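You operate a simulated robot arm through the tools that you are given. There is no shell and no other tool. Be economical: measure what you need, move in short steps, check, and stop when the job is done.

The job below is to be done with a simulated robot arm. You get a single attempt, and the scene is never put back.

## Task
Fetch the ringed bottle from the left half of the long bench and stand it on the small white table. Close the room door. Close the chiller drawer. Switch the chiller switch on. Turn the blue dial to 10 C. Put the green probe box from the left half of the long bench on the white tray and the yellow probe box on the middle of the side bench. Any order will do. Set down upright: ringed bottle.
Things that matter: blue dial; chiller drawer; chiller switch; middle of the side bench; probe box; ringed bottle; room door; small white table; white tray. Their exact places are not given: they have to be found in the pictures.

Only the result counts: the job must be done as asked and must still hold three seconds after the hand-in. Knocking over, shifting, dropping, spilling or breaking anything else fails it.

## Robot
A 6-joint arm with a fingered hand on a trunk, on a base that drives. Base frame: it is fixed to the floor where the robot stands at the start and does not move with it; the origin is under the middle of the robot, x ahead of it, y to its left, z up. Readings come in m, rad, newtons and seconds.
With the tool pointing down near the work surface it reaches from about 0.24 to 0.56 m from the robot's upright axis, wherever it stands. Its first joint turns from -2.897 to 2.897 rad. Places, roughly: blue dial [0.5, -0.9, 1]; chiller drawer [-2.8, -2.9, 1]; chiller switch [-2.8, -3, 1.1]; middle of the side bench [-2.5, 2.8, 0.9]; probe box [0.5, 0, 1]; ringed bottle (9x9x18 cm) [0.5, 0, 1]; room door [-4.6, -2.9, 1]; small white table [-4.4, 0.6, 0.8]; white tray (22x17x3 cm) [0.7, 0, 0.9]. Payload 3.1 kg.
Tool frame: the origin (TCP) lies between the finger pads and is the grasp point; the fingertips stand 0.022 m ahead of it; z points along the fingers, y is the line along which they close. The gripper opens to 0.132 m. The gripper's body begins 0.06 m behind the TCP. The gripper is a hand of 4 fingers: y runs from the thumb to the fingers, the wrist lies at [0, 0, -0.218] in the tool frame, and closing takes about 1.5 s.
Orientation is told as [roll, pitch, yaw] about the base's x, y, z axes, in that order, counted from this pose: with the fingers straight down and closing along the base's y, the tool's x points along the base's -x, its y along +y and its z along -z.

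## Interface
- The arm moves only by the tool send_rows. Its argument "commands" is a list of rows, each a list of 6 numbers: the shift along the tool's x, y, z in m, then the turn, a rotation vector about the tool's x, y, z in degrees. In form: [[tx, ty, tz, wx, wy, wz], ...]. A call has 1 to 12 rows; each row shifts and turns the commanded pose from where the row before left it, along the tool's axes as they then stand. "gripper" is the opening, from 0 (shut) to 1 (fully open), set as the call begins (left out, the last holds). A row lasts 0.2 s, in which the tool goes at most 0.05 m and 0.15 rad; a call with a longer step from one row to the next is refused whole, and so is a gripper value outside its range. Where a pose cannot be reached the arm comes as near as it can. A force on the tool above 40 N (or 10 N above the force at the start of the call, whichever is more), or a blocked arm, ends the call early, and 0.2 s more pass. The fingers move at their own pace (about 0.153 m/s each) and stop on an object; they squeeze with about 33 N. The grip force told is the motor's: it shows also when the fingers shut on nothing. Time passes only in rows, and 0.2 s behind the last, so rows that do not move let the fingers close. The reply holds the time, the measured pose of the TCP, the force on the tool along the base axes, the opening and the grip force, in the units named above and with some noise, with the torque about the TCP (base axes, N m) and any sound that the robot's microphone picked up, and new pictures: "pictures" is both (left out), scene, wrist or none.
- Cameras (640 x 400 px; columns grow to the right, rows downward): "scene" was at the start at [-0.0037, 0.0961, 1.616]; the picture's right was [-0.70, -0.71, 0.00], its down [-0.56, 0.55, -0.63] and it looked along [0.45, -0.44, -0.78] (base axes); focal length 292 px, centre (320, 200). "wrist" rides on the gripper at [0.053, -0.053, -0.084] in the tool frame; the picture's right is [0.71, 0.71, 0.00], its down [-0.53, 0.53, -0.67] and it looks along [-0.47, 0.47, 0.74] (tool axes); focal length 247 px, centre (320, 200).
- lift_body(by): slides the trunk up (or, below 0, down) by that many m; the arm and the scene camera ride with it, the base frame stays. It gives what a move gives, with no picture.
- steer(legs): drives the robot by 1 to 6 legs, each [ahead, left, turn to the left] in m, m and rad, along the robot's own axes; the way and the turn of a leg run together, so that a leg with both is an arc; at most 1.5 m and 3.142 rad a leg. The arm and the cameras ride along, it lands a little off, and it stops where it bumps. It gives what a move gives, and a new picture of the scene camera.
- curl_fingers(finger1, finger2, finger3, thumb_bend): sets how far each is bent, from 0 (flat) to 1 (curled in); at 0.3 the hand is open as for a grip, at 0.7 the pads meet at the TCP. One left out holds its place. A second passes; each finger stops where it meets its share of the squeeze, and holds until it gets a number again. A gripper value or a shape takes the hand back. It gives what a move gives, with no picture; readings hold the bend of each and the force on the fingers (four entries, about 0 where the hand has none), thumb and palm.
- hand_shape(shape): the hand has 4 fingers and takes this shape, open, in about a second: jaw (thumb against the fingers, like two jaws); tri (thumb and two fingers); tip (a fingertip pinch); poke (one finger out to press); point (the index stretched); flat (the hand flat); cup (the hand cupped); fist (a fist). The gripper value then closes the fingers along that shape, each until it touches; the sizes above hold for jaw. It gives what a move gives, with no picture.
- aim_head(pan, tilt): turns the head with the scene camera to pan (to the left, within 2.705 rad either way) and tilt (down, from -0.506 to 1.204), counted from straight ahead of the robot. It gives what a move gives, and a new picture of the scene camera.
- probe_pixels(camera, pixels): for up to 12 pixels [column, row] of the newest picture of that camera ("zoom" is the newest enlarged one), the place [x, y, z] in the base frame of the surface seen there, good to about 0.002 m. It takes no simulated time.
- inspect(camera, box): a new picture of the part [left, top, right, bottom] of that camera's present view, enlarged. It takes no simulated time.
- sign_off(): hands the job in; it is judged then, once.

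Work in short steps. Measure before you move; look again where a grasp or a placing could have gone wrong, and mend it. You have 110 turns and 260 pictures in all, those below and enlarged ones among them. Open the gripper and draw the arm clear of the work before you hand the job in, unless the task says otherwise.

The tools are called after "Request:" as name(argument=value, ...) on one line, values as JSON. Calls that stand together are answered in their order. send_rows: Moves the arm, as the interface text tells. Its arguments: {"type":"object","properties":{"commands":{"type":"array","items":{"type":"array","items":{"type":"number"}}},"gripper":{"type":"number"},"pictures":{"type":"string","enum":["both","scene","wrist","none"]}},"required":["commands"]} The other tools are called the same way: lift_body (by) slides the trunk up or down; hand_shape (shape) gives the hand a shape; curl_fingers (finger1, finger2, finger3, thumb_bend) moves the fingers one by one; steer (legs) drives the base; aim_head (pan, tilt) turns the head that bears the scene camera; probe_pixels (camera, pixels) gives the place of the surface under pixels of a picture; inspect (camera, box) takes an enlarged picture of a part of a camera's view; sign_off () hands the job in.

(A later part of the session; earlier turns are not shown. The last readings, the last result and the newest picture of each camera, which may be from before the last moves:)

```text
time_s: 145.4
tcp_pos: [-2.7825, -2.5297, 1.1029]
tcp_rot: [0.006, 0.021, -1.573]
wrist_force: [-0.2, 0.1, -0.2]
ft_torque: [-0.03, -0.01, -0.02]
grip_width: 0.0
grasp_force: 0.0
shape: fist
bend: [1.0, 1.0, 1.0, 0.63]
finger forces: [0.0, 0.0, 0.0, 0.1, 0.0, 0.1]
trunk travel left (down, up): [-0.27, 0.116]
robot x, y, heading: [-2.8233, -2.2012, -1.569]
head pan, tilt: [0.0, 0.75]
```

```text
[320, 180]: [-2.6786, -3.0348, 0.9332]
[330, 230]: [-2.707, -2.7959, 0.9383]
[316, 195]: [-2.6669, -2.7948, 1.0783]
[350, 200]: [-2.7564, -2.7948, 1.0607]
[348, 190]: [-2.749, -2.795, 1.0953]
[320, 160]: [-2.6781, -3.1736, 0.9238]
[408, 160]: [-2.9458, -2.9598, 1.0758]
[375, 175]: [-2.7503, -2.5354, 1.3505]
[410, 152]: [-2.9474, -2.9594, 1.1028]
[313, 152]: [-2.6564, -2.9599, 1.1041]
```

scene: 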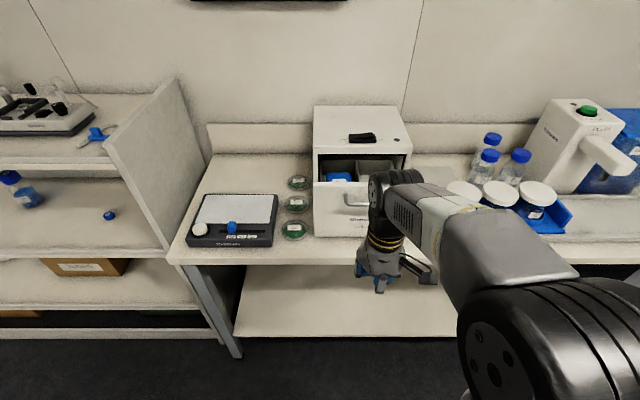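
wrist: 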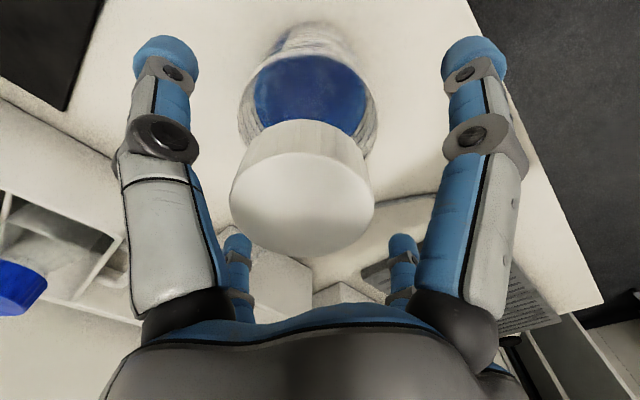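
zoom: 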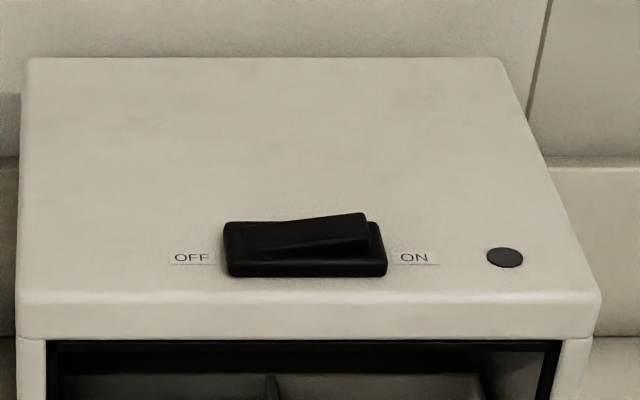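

Drawer face is at y=-2.795, body front at y=-2.960. I drive ahead 0.17, lower 8 cm, then push with the fist at x≈-2.80.

Request:
steer(legs=[[0.17, 0, 0]])

Request:
lift_body(by=-0.08)

Request:
send_rows(commands=[[0, -0.02, 0, 0, 0, 0], [-0.012, 0, 0, 0, 0, 0], [-0.012, 0, 0, 0, 0, 0], [-0.012, 0, 0, 0, 0, 0], [-0.012, 0, 0, 0, 0, 0], [-0.012, 0, 0, 0, 0, 0]], pictures="scene")

```text
time_s: 146.9
tcp_pos: [-2.7827, -2.7038, 1.1031]
tcp_rot: [0.008, 0.023, -1.572]
wrist_force: [0.6, -0.3, 0.2]
ft_torque: [0.03, -0.02, -0.02]
grip_width: 0.0
grasp_force: 0.0
shape: fist
bend: [1.0, 1.0, 1.0, 0.63]
finger forces: [0.0, 0.0, 0.0, 0.0, 0.0, 0.1]
trunk travel left (down, up): [-0.27, 0.116]
robot x, y, heading: [-2.8232, -2.3712, -1.569]
head pan, tilt: [0.0, 0.75]
```

scene: 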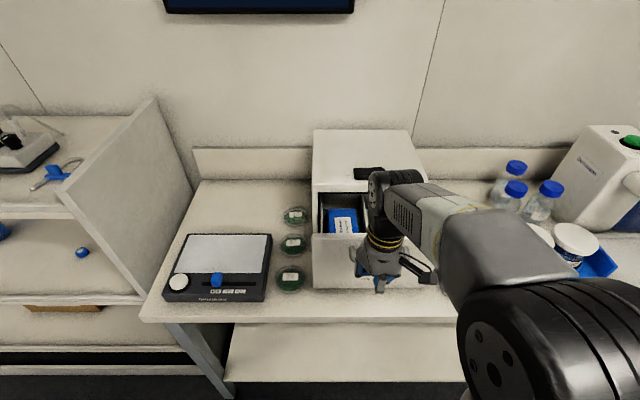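

```text
time_s: 148.1
tcp_pos: [-2.7829, -2.7021, 1.0224]
tcp_rot: [0.006, 0.024, -1.571]
wrist_force: [0.0, 1.0, 0.6]
ft_torque: [-0.05, -0.02, -0.01]
grip_width: 0.0002
grasp_force: 0.0
shape: fist
bend: [1.0, 1.0, 1.0, 0.63]
finger forces: [0.1, 0.1, 0.0, 0.0, 0.0, 0.0]
trunk travel left (down, up): [-0.19, 0.196]
robot x, y, heading: [-2.8258, -2.372, -1.566]
head pan, tilt: [0.0, 0.75]
```

```text
time_s: 149.5
tcp_pos: [-2.8012, -2.7632, 1.0221]
tcp_rot: [0.007, 0.024, -1.57]
wrist_force: [-0.6, 0.3, 0.3]
ft_torque: [-0.02, 0.02, 0.01]
grip_width: 0.0
grasp_force: 0.0
shape: fist
bend: [1.0, 1.0, 1.0, 0.63]
finger forces: [0.1, 0.0, 0.1, 0.1, 0.0, 0.0]
trunk travel left (down, up): [-0.19, 0.196]
robot x, y, heading: [-2.8244, -2.3714, -1.573]
head pan, tilt: [0.0, 0.75]
```

scene: 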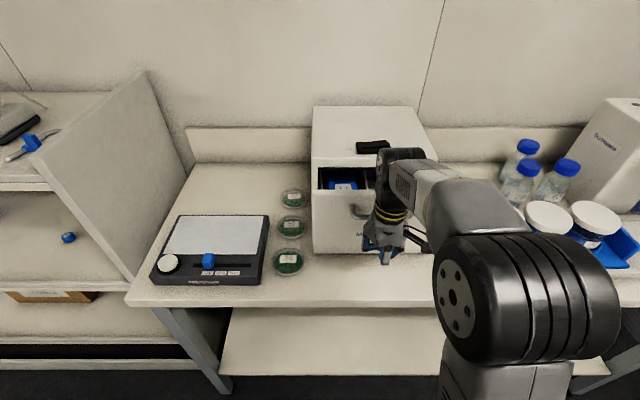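

The drawer is moving with little force. I keep pushing in small steps.

Request:
send_rows(commands=[[-0.013, 0, 0, 0, 0, 0], [-0.013, 0, 0, 0, 0, 0], [-0.013, 0, 0, 0, 0, 0], [-0.013, 0, 0, 0, 0, 0], [-0.013, 0, 0, 0, 0, 0], [-0.013, 0, 0, 0, 0, 0], [-0.013, 0, 0, 0, 0, 0], [-0.013, 0, 0, 0, 0, 0]], pictures="scene")

Request:
probe_pixels(camera="scene", pixels=[[330, 220], [320, 160], [325, 200], [340, 180]])

```text
time_s: 151.4
tcp_pos: [-2.8025, -2.8557, 1.019]
tcp_rot: [0.007, 0.039, -1.57]
wrist_force: [-0.3, 27.7, 8.4]
ft_torque: [-2.05, -0.03, -0.01]
grip_width: 0.0001
grasp_force: 0.1
shape: fist
bend: [1.0, 1.0, 1.0, 0.63]
finger forces: [0.1, 0.0, 27.4, 0.0, 0.0, 0.0]
trunk travel left (down, up): [-0.19, 0.196]
robot x, y, heading: [-2.8281, -2.3746, -1.571]
head pan, tilt: [0.0, 0.75]
stopped in row 8: the force on the tool passed its limit at 45 N (the readings are from after the stop); the commanded pose is now the measured one
```

scene: 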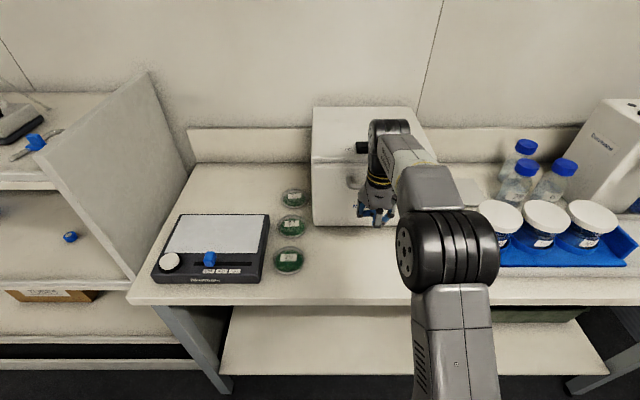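

```text
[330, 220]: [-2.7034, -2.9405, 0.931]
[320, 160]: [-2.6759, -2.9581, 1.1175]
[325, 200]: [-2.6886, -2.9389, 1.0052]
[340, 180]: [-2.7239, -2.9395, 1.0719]
```

Drawer face now at y=-2.94, flush with the body front (panel 2 cm). I retract, rise, and shape the hand to poke for the switch.

Request:
send_rows(commands=[[0.03, 0, 0, 0, -1.5, 0], [0.04, 0, 0, 0, 0, 0], [0.04, 0, 0, 0, 0, 0]], pictures="scene")

Request:
lift_body(by=0.19)

Request:
hand_shape(shape="poke")

Request:
steer(legs=[[0.08, 0, 0]])

Request:
inspect(camera="wrist", box=[0, 0, 640, 400])

```text
time_s: 152.2
tcp_pos: [-2.8032, -2.7513, 1.0209]
tcp_rot: [0.007, 0.012, -1.571]
wrist_force: [0.4, 0.5, -0.1]
ft_torque: [-0.02, -0.02, -0.03]
grip_width: 0.0
grasp_force: 0.1
shape: fist
bend: [1.0, 1.0, 1.0, 0.63]
finger forces: [0.0, 0.0, 0.0, 0.0, 0.1, 0.1]
trunk travel left (down, up): [-0.19, 0.196]
robot x, y, heading: [-2.8205, -2.3732, -1.566]
head pan, tilt: [0.0, 0.75]
```

scene: 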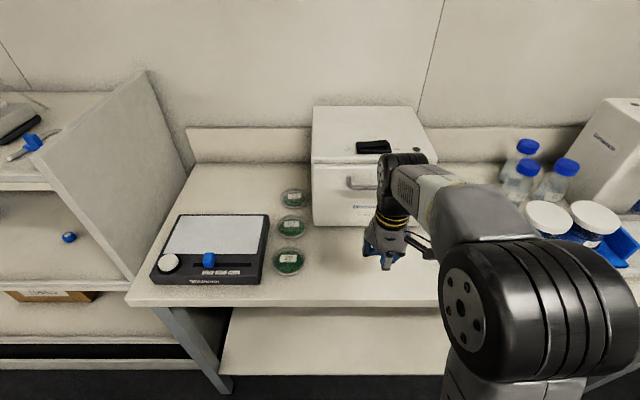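

```text
time_s: 154.3
tcp_pos: [-2.8018, -2.7521, 1.2105]
tcp_rot: [0.005, 0.014, -1.571]
wrist_force: [-0.5, -0.4, 0.0]
ft_torque: [0.0, -0.02, -0.04]
grip_width: 0.0
grasp_force: 0.1
shape: fist
bend: [1.0, 1.0, 1.0, 0.63]
finger forces: [0.1, 0.0, 0.0, 0.0, 0.0, 0.0]
trunk travel left (down, up): [-0.38, 0.006]
robot x, y, heading: [-2.8259, -2.3756, -1.57]
head pan, tilt: [0.0, 0.75]
```

```text
time_s: 155.2
tcp_pos: [-2.8031, -2.7515, 1.2098]
tcp_rot: [0.004, 0.014, -1.57]
wrist_force: [-0.1, 0.5, -0.5]
ft_torque: [-0.01, -0.01, -0.03]
grip_width: 0.0004
grasp_force: 0.0
shape: poke
bend: [1.0, 1.0, 1.0, 0.91]
finger forces: [0.0, 0.0, 0.0, 0.1, 0.1, 0.0]
trunk travel left (down, up): [-0.38, 0.006]
robot x, y, heading: [-2.8266, -2.3733, -1.572]
head pan, tilt: [0.0, 0.75]
```

```text
time_s: 156.2
tcp_pos: [-2.802, -2.833, 1.2102]
tcp_rot: [0.005, 0.015, -1.57]
wrist_force: [-0.5, -0.6, 0.2]
ft_torque: [0.0, 0.0, 0.01]
grip_width: 0.0001
grasp_force: 0.0
shape: poke
bend: [1.0, 1.0, 1.0, 0.91]
finger forces: [0.0, 0.1, 0.0, 0.1, 0.0, 0.0]
trunk travel left (down, up): [-0.38, 0.006]
robot x, y, heading: [-2.8265, -2.4524, -1.57]
head pan, tilt: [0.0, 0.75]
```

scene: 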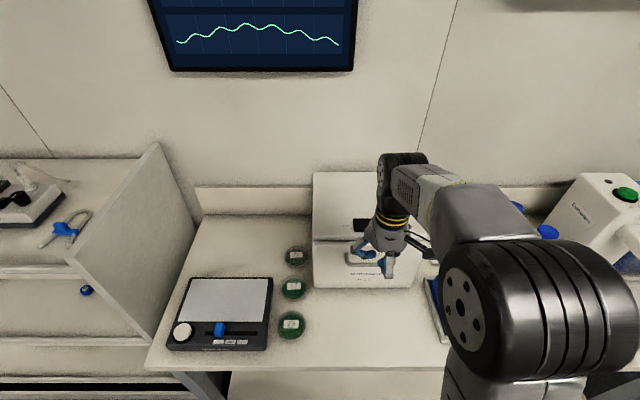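

```text
1.00 times, centred on (320, 200) of wrist (not enlarged: the box is as wide or as high as the picture)
```

zoom: 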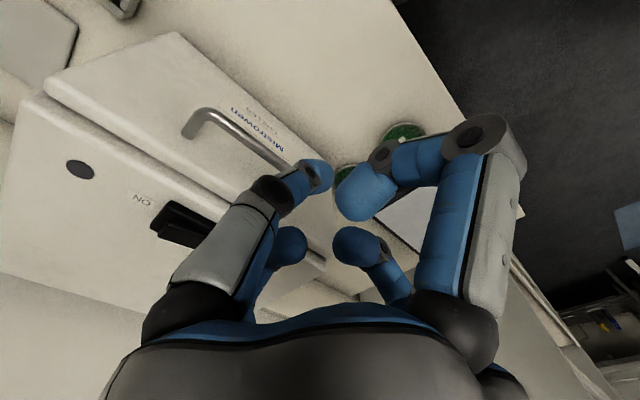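

The "poke" shape leaves no distinct finger. I go to jaw and shut it, using the closed fingertip cluster to press; then look at it.

Request:
hand_shape(shape="jaw")

Request:
send_rows(commands=[[-0.035, -0.005, 0, 0, 0, 0], [-0.035, -0.01, 0, 0, 0, 0], [-0.03, -0.01, 0, 0, 0, 0], [-0.03, -0.01, 0, 0, 0, 0], [0, 0, 0, 0, 0, 0], [0, 0, 0, 0, 0, 0], [0, 0, 0, 0, 0, 0]], gripper=0)

```text
time_s: 157.1
tcp_pos: [-2.8017, -2.8312, 1.2094]
tcp_rot: [0.005, 0.015, -1.57]
wrist_force: [0.3, 0.1, -0.8]
ft_torque: [0.03, 0.01, 0.02]
grip_width: 0.132
grasp_force: 0.0
shape: jaw
bend: [0.3, 0.3, 0.3, 0.3]
finger forces: [0.0, 0.0, 0.0, 0.0, 0.1, 0.0]
trunk travel left (down, up): [-0.38, 0.006]
robot x, y, heading: [-2.8236, -2.4495, -1.569]
head pan, tilt: [0.0, 0.75]
```

```text
time_s: 158.7
tcp_pos: [-2.837, -2.9607, 1.2075]
tcp_rot: [0.005, 0.015, -1.571]
wrist_force: [0.2, -0.6, 0.0]
ft_torque: [0.04, 0.0, -0.01]
grip_width: 0.0002
grasp_force: 32.8
shape: jaw
bend: [0.7, 0.7, 0.7, 0.7]
finger forces: [0.1, 0.0, 0.1, 0.0, 0.0, 0.0]
trunk travel left (down, up): [-0.38, 0.006]
robot x, y, heading: [-2.8253, -2.4485, -1.569]
head pan, tilt: [0.0, 0.75]
```

scene: 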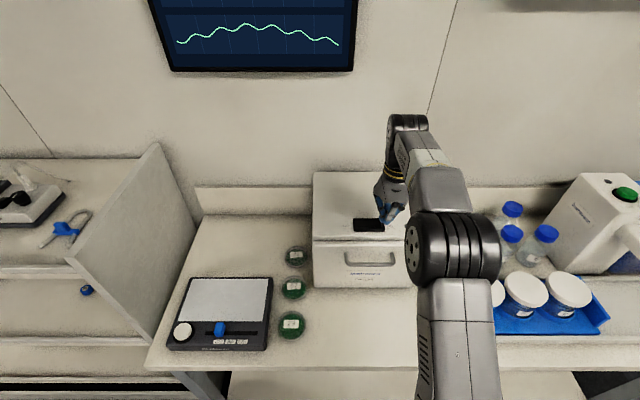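
wrist: 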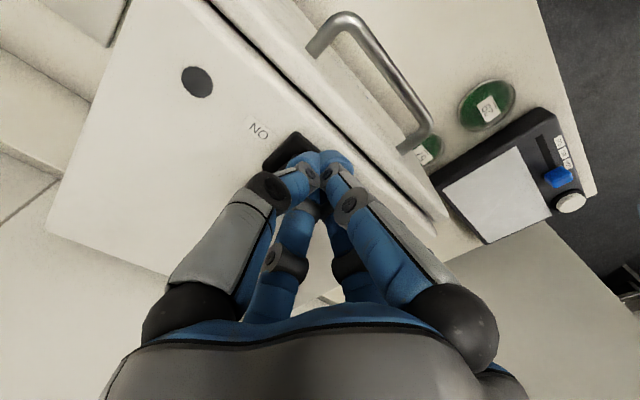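

Tips meet in a neat cluster. I zoom on the switch for exact position.

Request:
inspect(camera="scene", box=[320, 180, 430, 250])

Request:
probe_pixels(camera="scene", pixels=[[357, 222], [383, 222], [370, 219], [370, 230], [357, 230], [381, 230], [388, 216], [368, 224]])

```text
5.71 times, centred on (375, 215) of scene
```

zoom: 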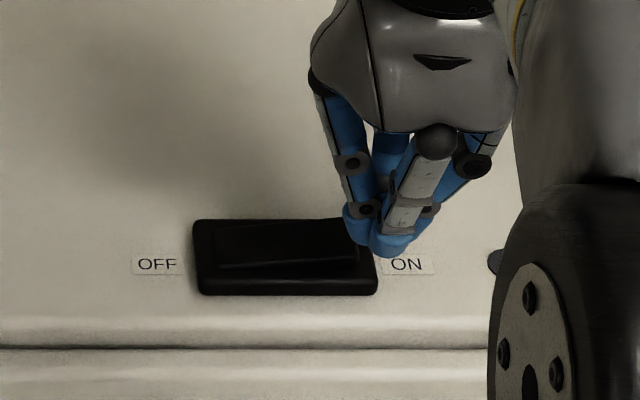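

```text
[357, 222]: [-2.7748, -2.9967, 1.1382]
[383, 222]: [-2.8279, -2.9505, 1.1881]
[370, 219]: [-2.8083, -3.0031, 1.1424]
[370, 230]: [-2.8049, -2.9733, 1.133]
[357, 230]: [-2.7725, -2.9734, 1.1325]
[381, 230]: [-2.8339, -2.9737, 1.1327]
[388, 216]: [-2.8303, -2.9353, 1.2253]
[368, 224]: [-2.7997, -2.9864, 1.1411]
```

Rocker spans x -2.763…-2.842, y≈-2.988; ON end at x≈-2.83. I shift over it and press down in small steps.

Request:
send_rows(commands=[[-0.027, 0.006, 0, 0, 0, 0], [0, 0, 0.012, 0, 0, 0], [0, 0, 0.01, 0, 0, 0], [0, 0, 0.006, 0, 0, 0], [0, 0, 0.006, 0, 0, 0], [0, 0, 0.005, 0, 0, 0], [0, 0, 0.004, 0, 0, 0], [0, 0, 0.004, 0, 0, 0]])

Request:
inspect(camera="scene", box=[320, 180, 430, 250])

```text
time_s: 160.5
tcp_pos: [-2.8309, -2.9875, 1.1656]
tcp_rot: [0.008, 0.001, -1.571]
wrist_force: [1.0, -8.4, 34.5]
ft_torque: [-0.21, -0.3, -0.02]
grip_width: 0.0
grasp_force: 33.5
shape: jaw
bend: [0.7, 0.7, 0.7, 0.7]
finger forces: [0.0, 0.0, 0.0, 0.0, 0.0, 0.0]
trunk travel left (down, up): [-0.38, 0.006]
robot x, y, heading: [-2.8239, -2.4511, -1.576]
head pan, tilt: [0.0, 0.75]
heard: click
```

scene: 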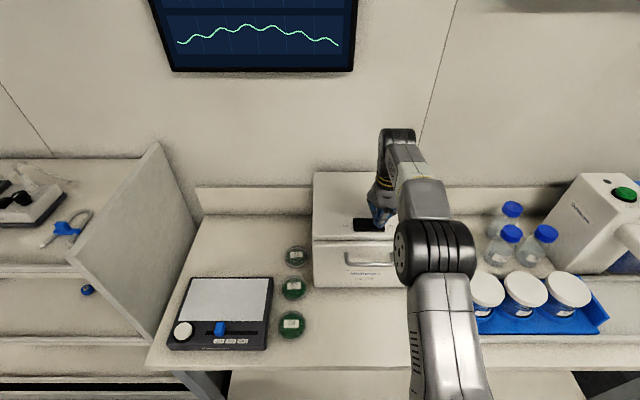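
wrist: 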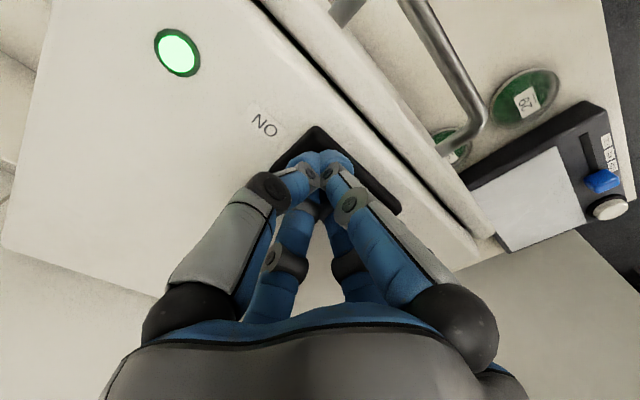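

```text
5.71 times, centred on (375, 215) of scene
```

zoom: 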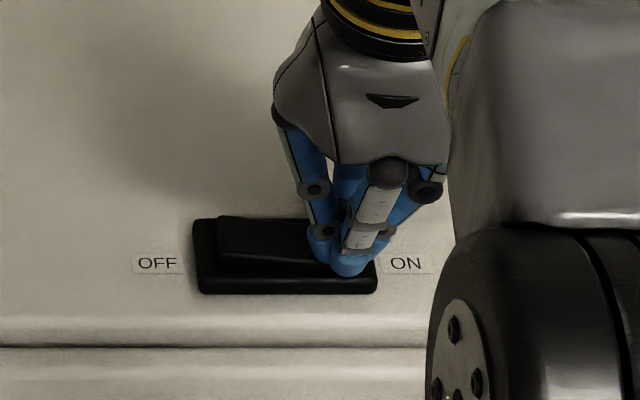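

Click heard and the lamp lit green. I rise, retract, and recheck the drawer.

Request:
send_rows(commands=[[0, 0, -0.03, 0, 0, 0], [0, 0, -0.03, 0, 0, 0], [0.04, 0, 0, 0, 0, 0], [0.045, 0, 0, 0, 0, 0], [0.045, 0, 0, 0, 0, 0], [0.045, 0, 0, 0, 0, 0], [0.04, 0, 0, 0, 0, 0]], pictures="scene")

Request:
steer(legs=[[-0.3, 0, 0]])

Request:
inspect(camera="scene", box=[290, 90, 450, 230])

```text
time_s: 162.1
tcp_pos: [-2.8321, -2.7676, 1.225]
tcp_rot: [0.004, 0.012, -1.571]
wrist_force: [1.3, -0.3, 0.8]
ft_torque: [-0.01, 0.01, 0.0]
grip_width: 0.0
grasp_force: 32.5
shape: jaw
bend: [0.7, 0.7, 0.7, 0.7]
finger forces: [0.1, 0.1, 0.0, 0.0, 0.0, 0.0]
out of reach, approached as far as the arm can: row 2
trunk travel left (down, up): [-0.38, 0.006]
robot x, y, heading: [-2.8262, -2.4505, -1.569]
head pan, tilt: [0.0, 0.75]
```

scene: 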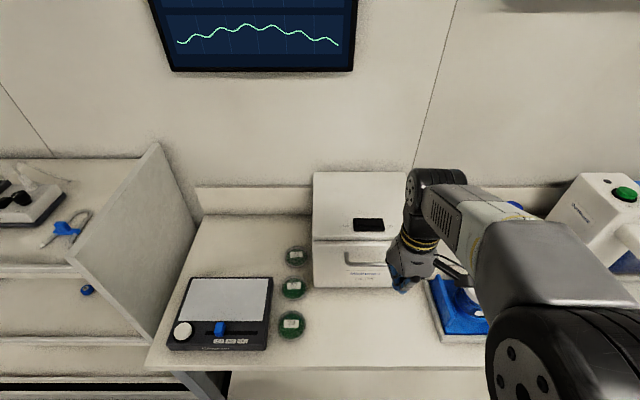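

```text
time_s: 164.2
tcp_pos: [-2.8335, -2.4696, 1.225]
tcp_rot: [0.005, 0.014, -1.571]
wrist_force: [-0.2, 0.0, -0.3]
ft_torque: [-0.04, -0.02, -0.01]
grip_width: 0.0
grasp_force: 32.7
shape: jaw
bend: [0.7, 0.7, 0.7, 0.7]
finger forces: [0.0, 0.1, 0.1, 0.1, 0.1, 0.0]
trunk travel left (down, up): [-0.38, 0.006]
robot x, y, heading: [-2.8247, -2.149, -1.571]
head pan, tilt: [0.0, 0.75]
```

scene: 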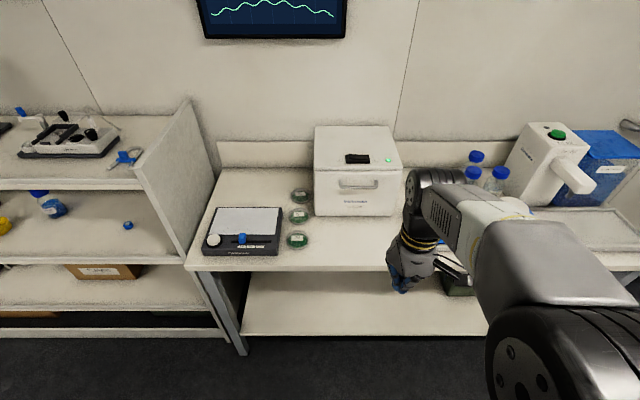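

```text
2.86 times, centred on (370, 160) of scene
```

zoom: 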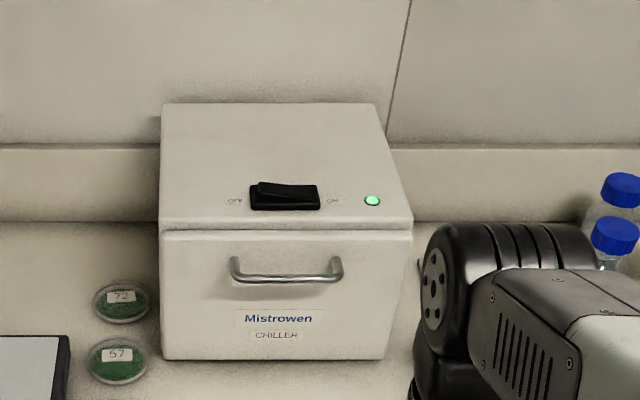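

Drawer closed, lamp on. Now back east along y≈-2.2: turn to heading 0 and look before driving.

Request:
steer(legs=[[0, 0, 1.571]])

Request:
aim_head(pan=0.1, tilt=0.5)

```text
time_s: 168.4
tcp_pos: [-2.5046, -2.1611, 1.2258]
tcp_rot: [0.004, 0.014, -0.011]
wrist_force: [0.4, 0.7, -0.1]
ft_torque: [-0.02, 0.0, -0.02]
grip_width: 0.0
grasp_force: 32.6
shape: jaw
bend: [0.7, 0.7, 0.7, 0.7]
finger forces: [0.1, 0.0, 0.0, 0.0, 0.0, 0.0]
trunk travel left (down, up): [-0.38, 0.006]
robot x, y, heading: [-2.8245, -2.1492, -0.01]
head pan, tilt: [0.0, 0.75]
```

scene: 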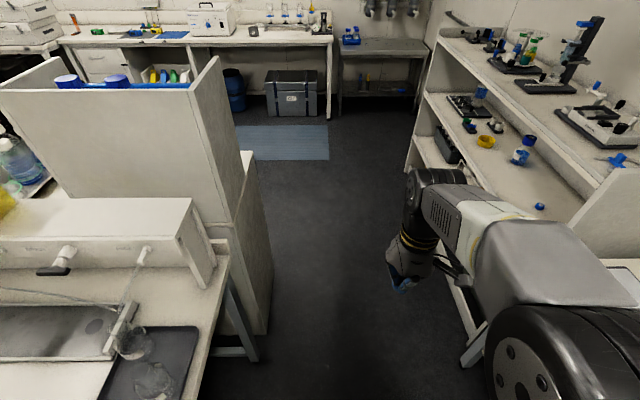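

```text
time_s: 169.2
tcp_pos: [-2.5059, -2.1612, 1.2251]
tcp_rot: [0.004, 0.014, -0.011]
wrist_force: [-0.9, -0.3, -0.4]
ft_torque: [0.0, 0.01, 0.03]
grip_width: 0.0001
grasp_force: 32.8
shape: jaw
bend: [0.7, 0.7, 0.7, 0.7]
finger forces: [0.1, 0.0, 0.0, 0.1, 0.1, 0.0]
trunk travel left (down, up): [-0.38, 0.006]
robot x, y, heading: [-2.8243, -2.1523, -0.011]
head pan, tilt: [0.099, 0.499]
```

scene: 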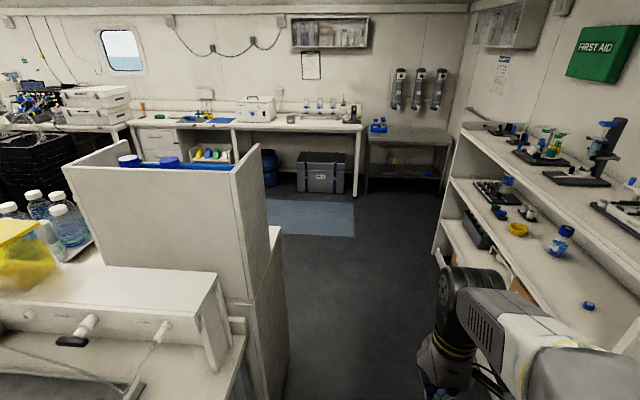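

Request:
probe_pixels(camera="scene", pixels=[[280, 240], [240, 360], [465, 240], [462, 130], [360, 175], [432, 180], [255, 105], [285, 380], [355, 240], [440, 265]])

```text
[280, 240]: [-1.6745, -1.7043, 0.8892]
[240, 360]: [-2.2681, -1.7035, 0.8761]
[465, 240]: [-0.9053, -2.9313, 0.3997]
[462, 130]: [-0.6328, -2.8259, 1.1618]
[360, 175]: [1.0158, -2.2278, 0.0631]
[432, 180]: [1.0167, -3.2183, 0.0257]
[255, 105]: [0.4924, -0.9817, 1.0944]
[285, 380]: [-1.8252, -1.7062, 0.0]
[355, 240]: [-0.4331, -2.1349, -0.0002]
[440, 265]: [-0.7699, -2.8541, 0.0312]
```

Corridor between y=-1.70 and the shelves (≈-2.75) is clear. I drive east 2.3 m, then left toward the dial.

Request:
steer(legs=[[1.3, -0.04, 0], [1.0, 0, 0.01], [0, 1.25, 0], [0.25, 0, 0]])

Request:
aim_head(pan=0.0, tilt=0.65)

```text
time_s: 187.8
tcp_pos: [0.05, -1.0029, 1.2257]
tcp_rot: [0.004, 0.014, -0.015]
wrist_force: [1.0, 0.1, -0.6]
ft_torque: [-0.03, 0.0, -0.04]
grip_width: 0.0
grasp_force: 33.3
shape: jaw
bend: [0.7, 0.7, 0.7, 0.7]
finger forces: [0.1, 0.0, 0.0, 0.0, 0.0, 0.1]
trunk travel left (down, up): [-0.38, 0.006]
robot x, y, heading: [-0.2669, -0.9921, -0.021]
head pan, tilt: [0.099, 0.499]
```

scene: 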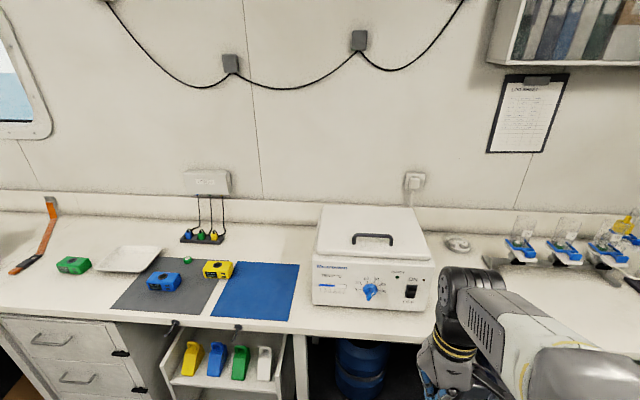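

```text
time_s: 188.5
tcp_pos: [0.052, -1.0032, 1.2254]
tcp_rot: [0.006, 0.017, -0.016]
wrist_force: [0.1, 0.0, -0.2]
ft_torque: [0.02, 0.0, 0.01]
grip_width: 0.0
grasp_force: 33.2
shape: jaw
bend: [0.7, 0.7, 0.7, 0.7]
finger forces: [0.0, 0.0, 0.1, 0.0, 0.0, 0.1]
trunk travel left (down, up): [-0.38, 0.006]
robot x, y, heading: [-0.267, -0.9885, -0.016]
head pan, tilt: [0.0, 0.649]
```

scene: 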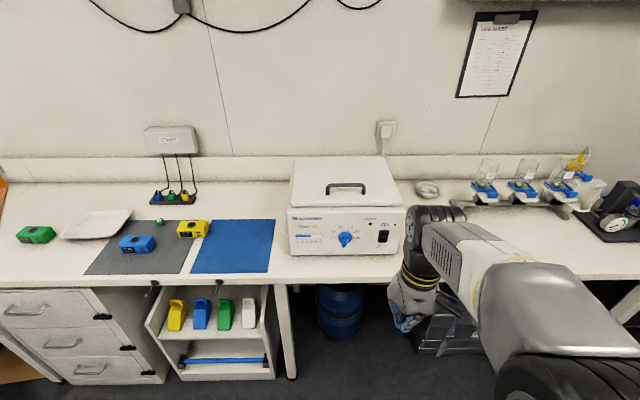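

The dial is at (345,240). I zoom.

Request:
inspect(camera="scene", box=[310, 205, 400, 260])

Request:
probe_pixels(camera="zoom", pixels=[[250, 250], [235, 250], [265, 240], [300, 300], [300, 150], [170, 250], [180, 190], [215, 290], [280, 215]])

```text
7.11 times, centred on (355, 232) of scene
```

zoom: 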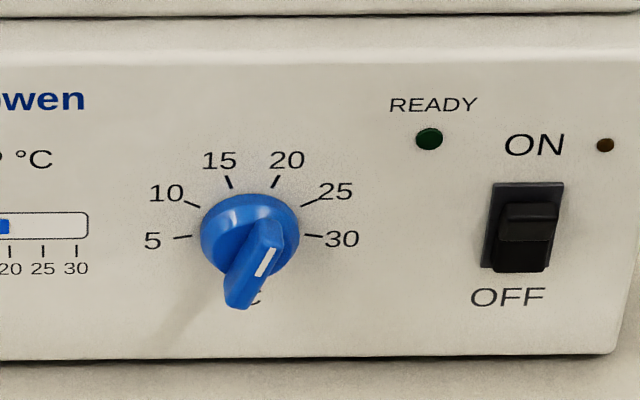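

```text
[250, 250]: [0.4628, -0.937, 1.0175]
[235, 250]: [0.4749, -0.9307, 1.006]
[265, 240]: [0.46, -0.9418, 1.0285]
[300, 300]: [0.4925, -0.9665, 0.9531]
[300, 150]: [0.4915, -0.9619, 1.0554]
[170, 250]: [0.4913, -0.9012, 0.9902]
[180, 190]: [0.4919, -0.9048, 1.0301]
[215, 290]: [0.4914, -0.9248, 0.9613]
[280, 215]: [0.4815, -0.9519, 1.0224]
```

I want a head-on view of the dial pointer: lower the trunk (camera comes down too) and look level.

Request:
lift_body(by=-0.3)

Request:
aim_head(pan=0.05, tilt=0.35)

Request:
inspect(camera="scene", box=[290, 190, 400, 260])

```text
time_s: 191.5
tcp_pos: [0.0507, -1.0026, 0.9248]
tcp_rot: [0.004, 0.014, -0.015]
wrist_force: [0.7, -0.1, -0.8]
ft_torque: [0.01, 0.0, -0.01]
grip_width: 0.0003
grasp_force: 32.6
shape: jaw
bend: [0.7, 0.7, 0.7, 0.7]
finger forces: [0.0, 0.1, 0.1, 0.0, 0.0, 0.0]
trunk travel left (down, up): [-0.08, 0.306]
robot x, y, heading: [-0.2678, -0.9884, -0.017]
head pan, tilt: [0.0, 0.649]
```

```text
time_s: 192.3
tcp_pos: [0.052, -1.0037, 0.9246]
tcp_rot: [0.006, 0.014, -0.016]
wrist_force: [-0.4, 0.0, 0.4]
ft_torque: [-0.02, -0.03, 0.01]
grip_width: 0.0
grasp_force: 32.7
shape: jaw
bend: [0.7, 0.7, 0.7, 0.7]
finger forces: [0.1, 0.0, 0.1, 0.0, 0.0, 0.1]
trunk travel left (down, up): [-0.08, 0.306]
robot x, y, heading: [-0.2684, -0.9877, -0.011]
head pan, tilt: [0.051, 0.351]
```

scene: 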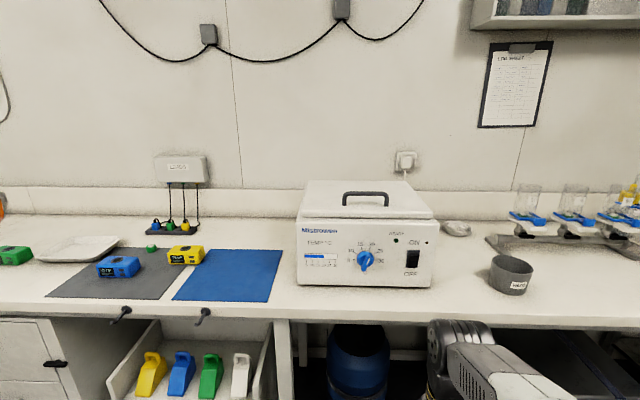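

```text
5.71 times, centred on (345, 225) of scene
```

zoom: 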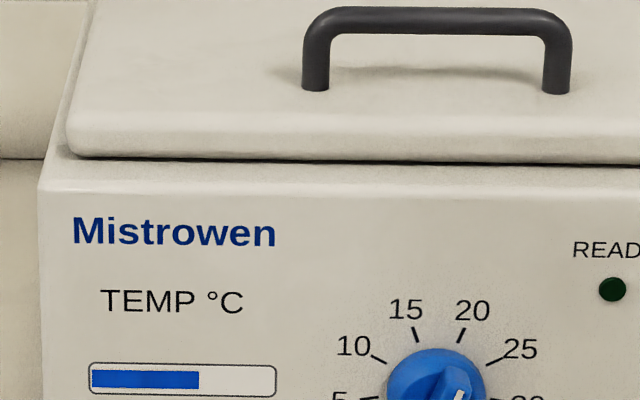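

Request:
inspect(camera="scene", box=[335, 235, 399, 285])

Request:
probe_pixels(camera="zoom", pixels=[[300, 215], [330, 200], [290, 260], [270, 210], [335, 185], [255, 190], [310, 170], [310, 240], [230, 290]])

```text
8.00 times, centred on (367, 260) of scene
```

zoom: 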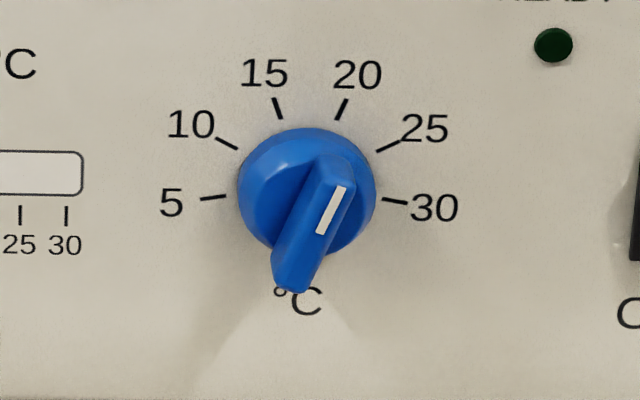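

```text
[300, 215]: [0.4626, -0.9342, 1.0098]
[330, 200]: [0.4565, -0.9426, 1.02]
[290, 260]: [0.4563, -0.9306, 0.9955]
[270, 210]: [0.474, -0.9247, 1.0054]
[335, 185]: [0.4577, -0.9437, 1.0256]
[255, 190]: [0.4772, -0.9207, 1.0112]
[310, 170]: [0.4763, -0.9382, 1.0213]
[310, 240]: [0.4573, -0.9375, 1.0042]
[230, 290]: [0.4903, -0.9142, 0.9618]
```

Pointer mark is at about +23° right of vertical (the 20 tick); 10 is at about -56°, so about 75° counter-clockwise. Dial axis ≈ (y -0.938, z 1.010), fin front x=0.4565. I pitch the hand to point along +x while moving it forward to (0.30,-0.938,1.01).

Request:
send_rows(commands=[[-0.0227, 0.006, -0.0077, 0, -8.2, 0], [-0.0236, 0.006, -0.0044, 0, -8.2, 0], [-0.024, 0.006, -0.001, 0, -8.2, 0], [-0.0238, 0.006, 0.0024, 0, -8.2, 0], [-0.0233, 0.006, 0.0058, 0, -8.2, 0], [-0.0222, 0.006, 0.0091, 0, -8.2, 0], [-0.0206, 0.006, 0.0122, 0, -8.2, 0], [-0.0187, 0.006, 0.0149, 0, -8.2, 0], [-0.0164, 0.006, 0.0175, 0, -8.2, 0], [-0.0137, 0.006, 0.0197, 0, -8.2, 0], [-0.0108, 0.005, 0.0214, 0, -8.0, 0], [0, 0, 0, 0, 0, 0]], gripper=0.6)

```text
time_s: 194.9
tcp_pos: [0.2843, -0.9603, 0.9872]
tcp_rot: [-0.13, -1.416, 0.078]
wrist_force: [0.1, 0.5, 0.0]
ft_torque: [-0.03, 0.01, 0.0]
grip_width: 0.0793
grasp_force: 0.0
shape: jaw
bend: [0.32, 0.32, 0.32, 0.7]
finger forces: [0.0, 0.1, 0.0, 0.1, 0.0, 0.1]
out of reach, approached as far as the arm can: row 7, 8
trunk travel left (down, up): [-0.08, 0.306]
robot x, y, heading: [-0.2701, -0.9876, -0.016]
head pan, tilt: [0.051, 0.351]
```

scene: 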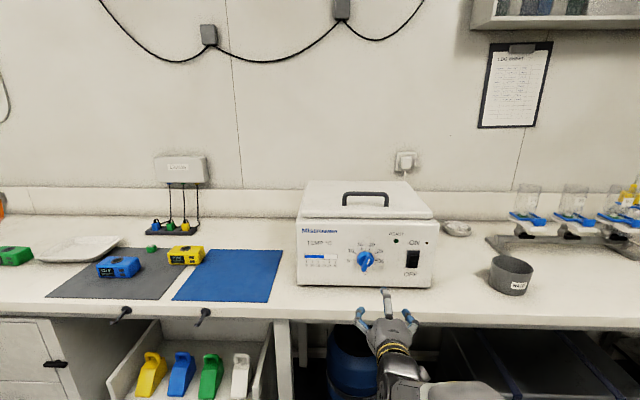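
wrist: 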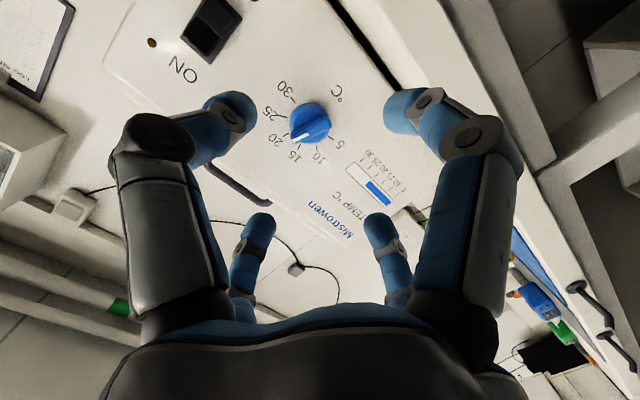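

Hand nearly points along +x (about 9° low, 3° right). I correct the aim, roll +24° to match the fin, open fully, and centre at (0.30,-0.938,1.010).

Request:
send_rows(commands=[[-0.006, 0.005, 0.004, -0.75, -2.2, 6], [-0.006, 0.005, 0.004, -0.75, -2.2, 6], [-0.006, 0.006, 0.004, -0.75, -2.2, 6], [-0.005, 0.006, 0.004, -0.75, -2.2, 6], [0, 0, 0, 0, 0, 0]], gripper=1)

```text
time_s: 196.1
tcp_pos: [0.3042, -0.9382, 1.0116]
tcp_rot: [1.581, -1.167, -1.619]
wrist_force: [0.3, 0.8, 0.0]
ft_torque: [0.01, -0.02, 0.02]
grip_width: 0.1319
grasp_force: 0.0
shape: jaw
bend: [0.3, 0.3, 0.3, 0.3]
finger forces: [0.0, 0.0, 0.1, 0.1, 0.0, 0.0]
out of reach, approached as far as the arm can: row 2
trunk travel left (down, up): [-0.08, 0.306]
robot x, y, heading: [-0.2665, -0.9925, -0.014]
head pan, tilt: [0.051, 0.351]
```

scene: 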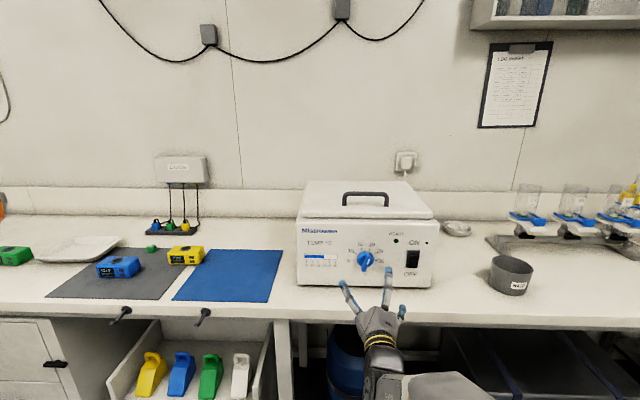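
wrist: 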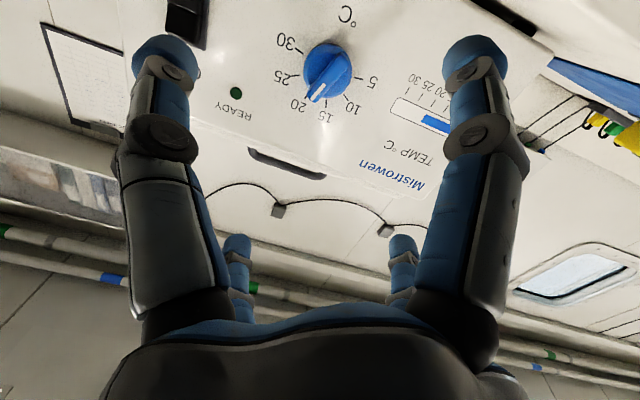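

The tool points along +x within 2°, rolled 23° so the fin lies between thumb and opposite finger. I advance 0.14 m toward the dial.

Request:
send_rows(commands=[[0, 0, 0.04, -1, 0.45, 0], [0, 0, 0.04, -1, 0.45, 0], [0, 0, 0.035, 0, 0, 0], [0, 0, 0.025, 0, 0, 0], [0, 0, 0, 0, 0, 0]])

```text
time_s: 197.3
tcp_pos: [0.4437, -0.9187, 1.0179]
tcp_rot: [1.579, -1.169, -1.576]
wrist_force: [-0.3, -0.2, 0.5]
ft_torque: [0.02, 0.01, 0.01]
grip_width: 0.1321
grasp_force: 0.1
shape: jaw
bend: [0.3, 0.3, 0.3, 0.3]
finger forces: [0.0, 0.1, 0.1, 0.0, 0.0, 0.1]
out of reach, approached as far as the arm can: row 1, 2
trunk travel left (down, up): [-0.08, 0.306]
robot x, y, heading: [-0.2688, -0.9875, -0.015]
head pan, tilt: [0.051, 0.351]
```

scene: 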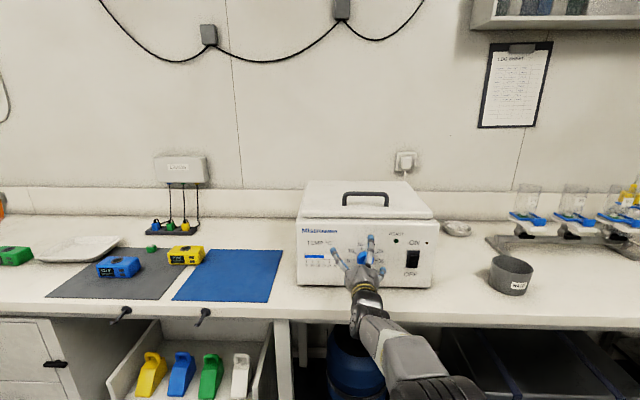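
wrist: 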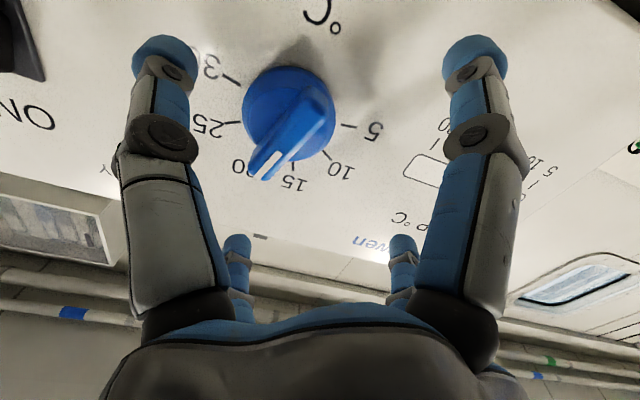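

TCP is 2 cm off along the tool y; I correct (ty -0.0205, tz +0.007).

Request:
send_rows(commands=[[0, -0.0205, 0, 0, 0, 0], [0, 0, 0.007, 0, 0, 0], [0, 0, 0, 0, 0, 0]])

```text
time_s: 198.1
tcp_pos: [0.4545, -0.9275, 1.0119]
tcp_rot: [1.575, -1.171, -1.575]
wrist_force: [-0.8, 0.0, 0.3]
ft_torque: [0.01, -0.03, -0.01]
grip_width: 0.132
grasp_force: 0.0
shape: jaw
bend: [0.3, 0.3, 0.3, 0.3]
finger forces: [0.0, 0.0, 0.1, 0.0, 0.0, 0.2]
out of reach, approached as far as the arm can: row 1
trunk travel left (down, up): [-0.08, 0.306]
robot x, y, heading: [-0.2668, -0.9897, -0.019]
head pan, tilt: [0.051, 0.351]
```

scene: 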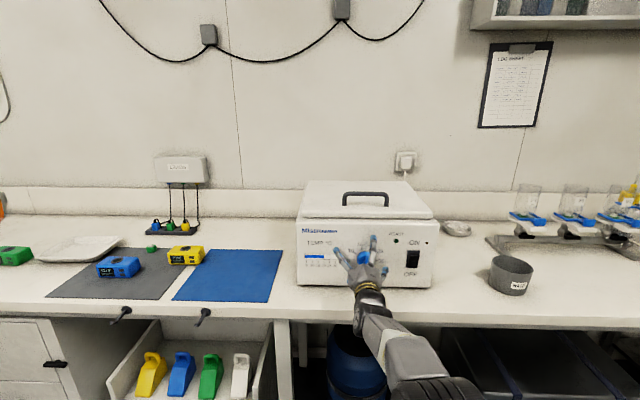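
wrist: 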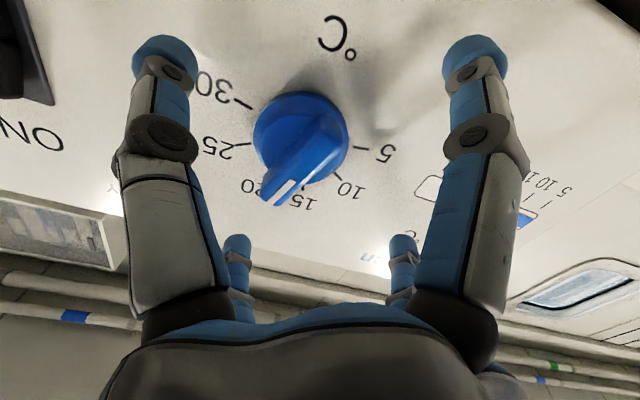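

Before gripping I test in free air whether the wrist can make the -75° roll: back off 4 cm and roll.

Request:
send_rows(commands=[[0, 0, -0.045, 0, 0, 0], [0, 0, 0, 0, 0, -8.4], [0, 0, 0, 0, 0, -8.4], [0, 0, 0, 0, 0, -8.4], [0, 0, 0, 0, 0, -8.4], [0, 0, 0, 0, 0, -8.4], [0, 0, 0, 0, 0, -8.4], [0, 0, 0, 0, 0, -8.4], [0, 0, 0, 0, 0, -8.4], [0, 0, 0, 0, 0, -8.4], [0, 0, 0, 0, 0, 0]], pictures="wrist")

```text
time_s: 200.5
tcp_pos: [0.4081, -0.9189, 1.0142]
tcp_rot: [-1.572, -0.65, 1.571]
wrist_force: [-0.4, 0.5, 0.1]
ft_torque: [0.04, -0.03, -0.01]
grip_width: 0.1318
grasp_force: 0.0
shape: jaw
bend: [0.3, 0.3, 0.3, 0.3]
finger forces: [0.0, 0.0, 0.0, 0.1, 0.0, 0.1]
out of reach, approached as far as the arm can: row 1
trunk travel left (down, up): [-0.08, 0.306]
robot x, y, heading: [-0.2675, -0.9919, -0.015]
head pan, tilt: [0.051, 0.351]
```

wrist: 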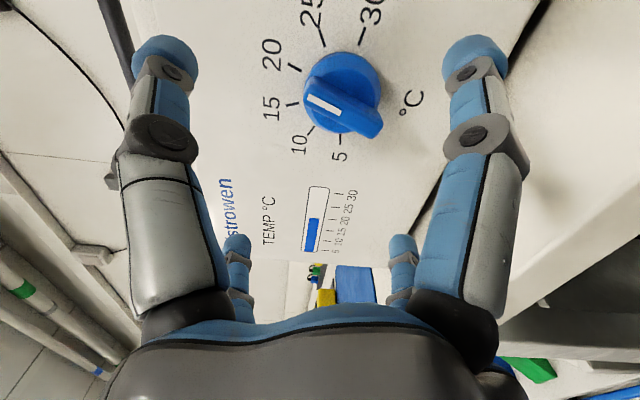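

The roll works. I roll back, shift the base 1.8 cm right for the lateral offset, then re-approach.

Request:
send_rows(commands=[[0, 0, 0, 0, 0, 8.4], [0, 0, 0, 0, 0, 8.4], [0, 0, 0, 0, 0, 8.4], [0, 0, 0, 0, 0, 8.4], [0, 0, 0, 0, 0, 8.4], [0, 0, 0, 0, 0, 8.4], [0, 0, 0, 0, 0, 8.4], [0, 0, 0, 0, 0, 8.4], [0, 0, 0, 0, 0, 8.4], [0, 0, 0, 0, 0, 0]], pictures="none")

Request:
steer(legs=[[0, -0.018, 0]])

```text
time_s: 202.7
tcp_pos: [0.4096, -0.9194, 1.014]
tcp_rot: [1.577, -1.167, -1.577]
wrist_force: [0.4, 0.1, -1.5]
ft_torque: [0.02, -0.01, 0.01]
grip_width: 0.132
grasp_force: 0.0
shape: jaw
bend: [0.3, 0.3, 0.3, 0.3]
finger forces: [0.1, 0.0, 0.0, 0.0, 0.0, 0.0]
trunk travel left (down, up): [-0.08, 0.306]
robot x, y, heading: [-0.2647, -0.9863, -0.014]
head pan, tilt: [0.051, 0.351]
```

```text
time_s: 203.4
tcp_pos: [0.4092, -0.9378, 1.0154]
tcp_rot: [1.576, -1.17, -1.576]
wrist_force: [-0.4, -1.3, 0.6]
ft_torque: [0.01, 0.02, -0.01]
grip_width: 0.1321
grasp_force: 0.1
shape: jaw
bend: [0.3, 0.3, 0.3, 0.3]
finger forces: [0.1, 0.0, 0.0, 0.0, 0.1, 0.1]
trunk travel left (down, up): [-0.08, 0.306]
robot x, y, heading: [-0.2682, -1.0054, -0.014]
head pan, tilt: [0.051, 0.351]
```

scene: 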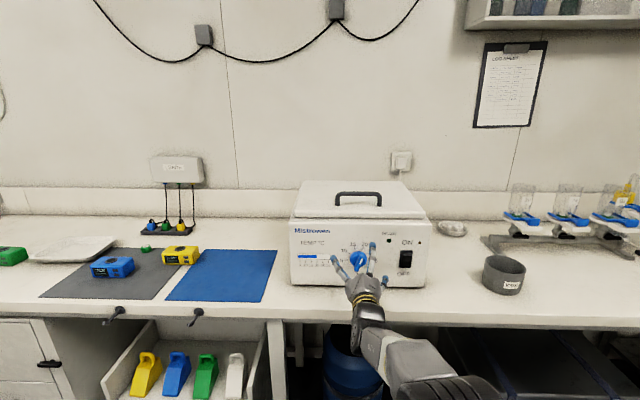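

Now aligned at y -0.938; I go forward 4.1 cm and 5 mm down.

Request:
send_rows(commands=[[0.0046, -0.002, 0.02, 0, 0, 0], [0, 0, 0.021, 0, 0, 0], [0, 0, 0, 0, 0, 0]], pictures="wrist")

```text
time_s: 204.2
tcp_pos: [0.4503, -0.9357, 1.0099]
tcp_rot: [1.576, -1.169, -1.575]
wrist_force: [-0.1, 1.0, 0.8]
ft_torque: [-0.02, 0.01, 0.0]
grip_width: 0.132
grasp_force: 0.0
shape: jaw
bend: [0.3, 0.3, 0.3, 0.3]
finger forces: [0.1, 0.0, 0.1, 0.0, 0.0, 0.0]
trunk travel left (down, up): [-0.08, 0.306]
robot x, y, heading: [-0.2681, -1.0085, -0.016]
head pan, tilt: [0.051, 0.351]
```

wrist: 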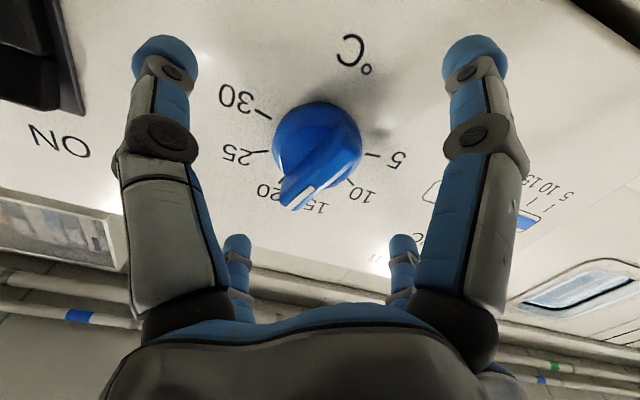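

Fin is centred and lies along tool x. I close the fingers on it.

Request:
send_rows(commands=[[0, 0, 0, 0, 0, 0], [0, 0, 0, 0, 0, 0], [0, 0, 0, 0, 0, 0], [0, 0, 0, 0, 0, 0], [0, 0, 0, 0, 0, 0], [0, 0, 0, 0, 0, 0], [0, 0, 0, 0, 0, 0], [0, 0, 0, 0, 0, 0]], gripper=0, pictures="wrist")

```text
time_s: 206.0
tcp_pos: [0.449, -0.9331, 1.0123]
tcp_rot: [1.593, -1.175, -1.591]
wrist_force: [9.2, 13.3, 21.6]
ft_torque: [-0.03, -0.17, -0.05]
grip_width: 0.02
grasp_force: 32.6
shape: jaw
bend: [0.83, 0.77, 0.77, 0.7]
finger forces: [33.4, 25.3, 29.5, 0.1, 41.6, 0.0]
trunk travel left (down, up): [-0.08, 0.306]
robot x, y, heading: [-0.2663, -1.0062, -0.019]
head pan, tilt: [0.051, 0.351]
```

wrist: 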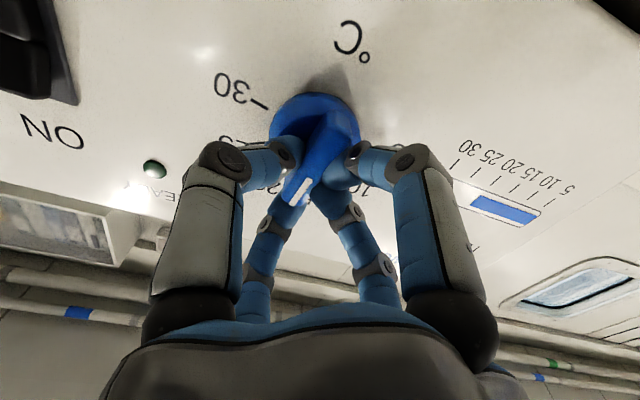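

Gripped; side force (13,22 N) shows a few mm of offset. I relieve it by 4 mm, then roll -37° first.

Request:
send_rows(commands=[[-0.002, 0.003, 0.001, 0, 0, 0], [0, 0, 0, 0, 0, -6], [0, 0, 0, 0, 0, -6], [0, 0, 0, 0, 0, -6], [0, 0, 0, 0, 0, -6], [0, 0, 0, 0, 0, -6], [0, 0, 0, 0, 0, -6], [0, 0, 0, 0, 0, 0]], pictures="wrist")

```text
time_s: 207.8
tcp_pos: [0.4495, -0.9298, 1.0088]
tcp_rot: [-1.534, -1.337, 1.536]
wrist_force: [-23.6, 22.1, -20.2]
ft_torque: [0.3, 0.2, -0.36]
grip_width: 0.0201
grasp_force: 33.3
shape: jaw
bend: [0.83, 0.77, 0.77, 0.7]
finger forces: [40.6, 29.2, 28.4, 0.0, 59.0, 0.0]
trunk travel left (down, up): [-0.08, 0.306]
robot x, y, heading: [-0.2711, -1.0072, -0.013]
head pan, tilt: [0.051, 0.351]
```

wrist: 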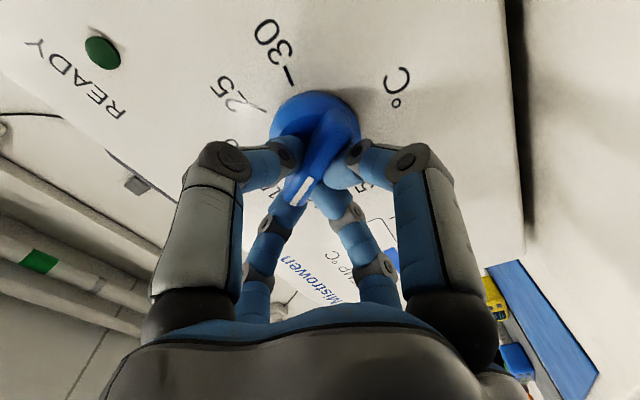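

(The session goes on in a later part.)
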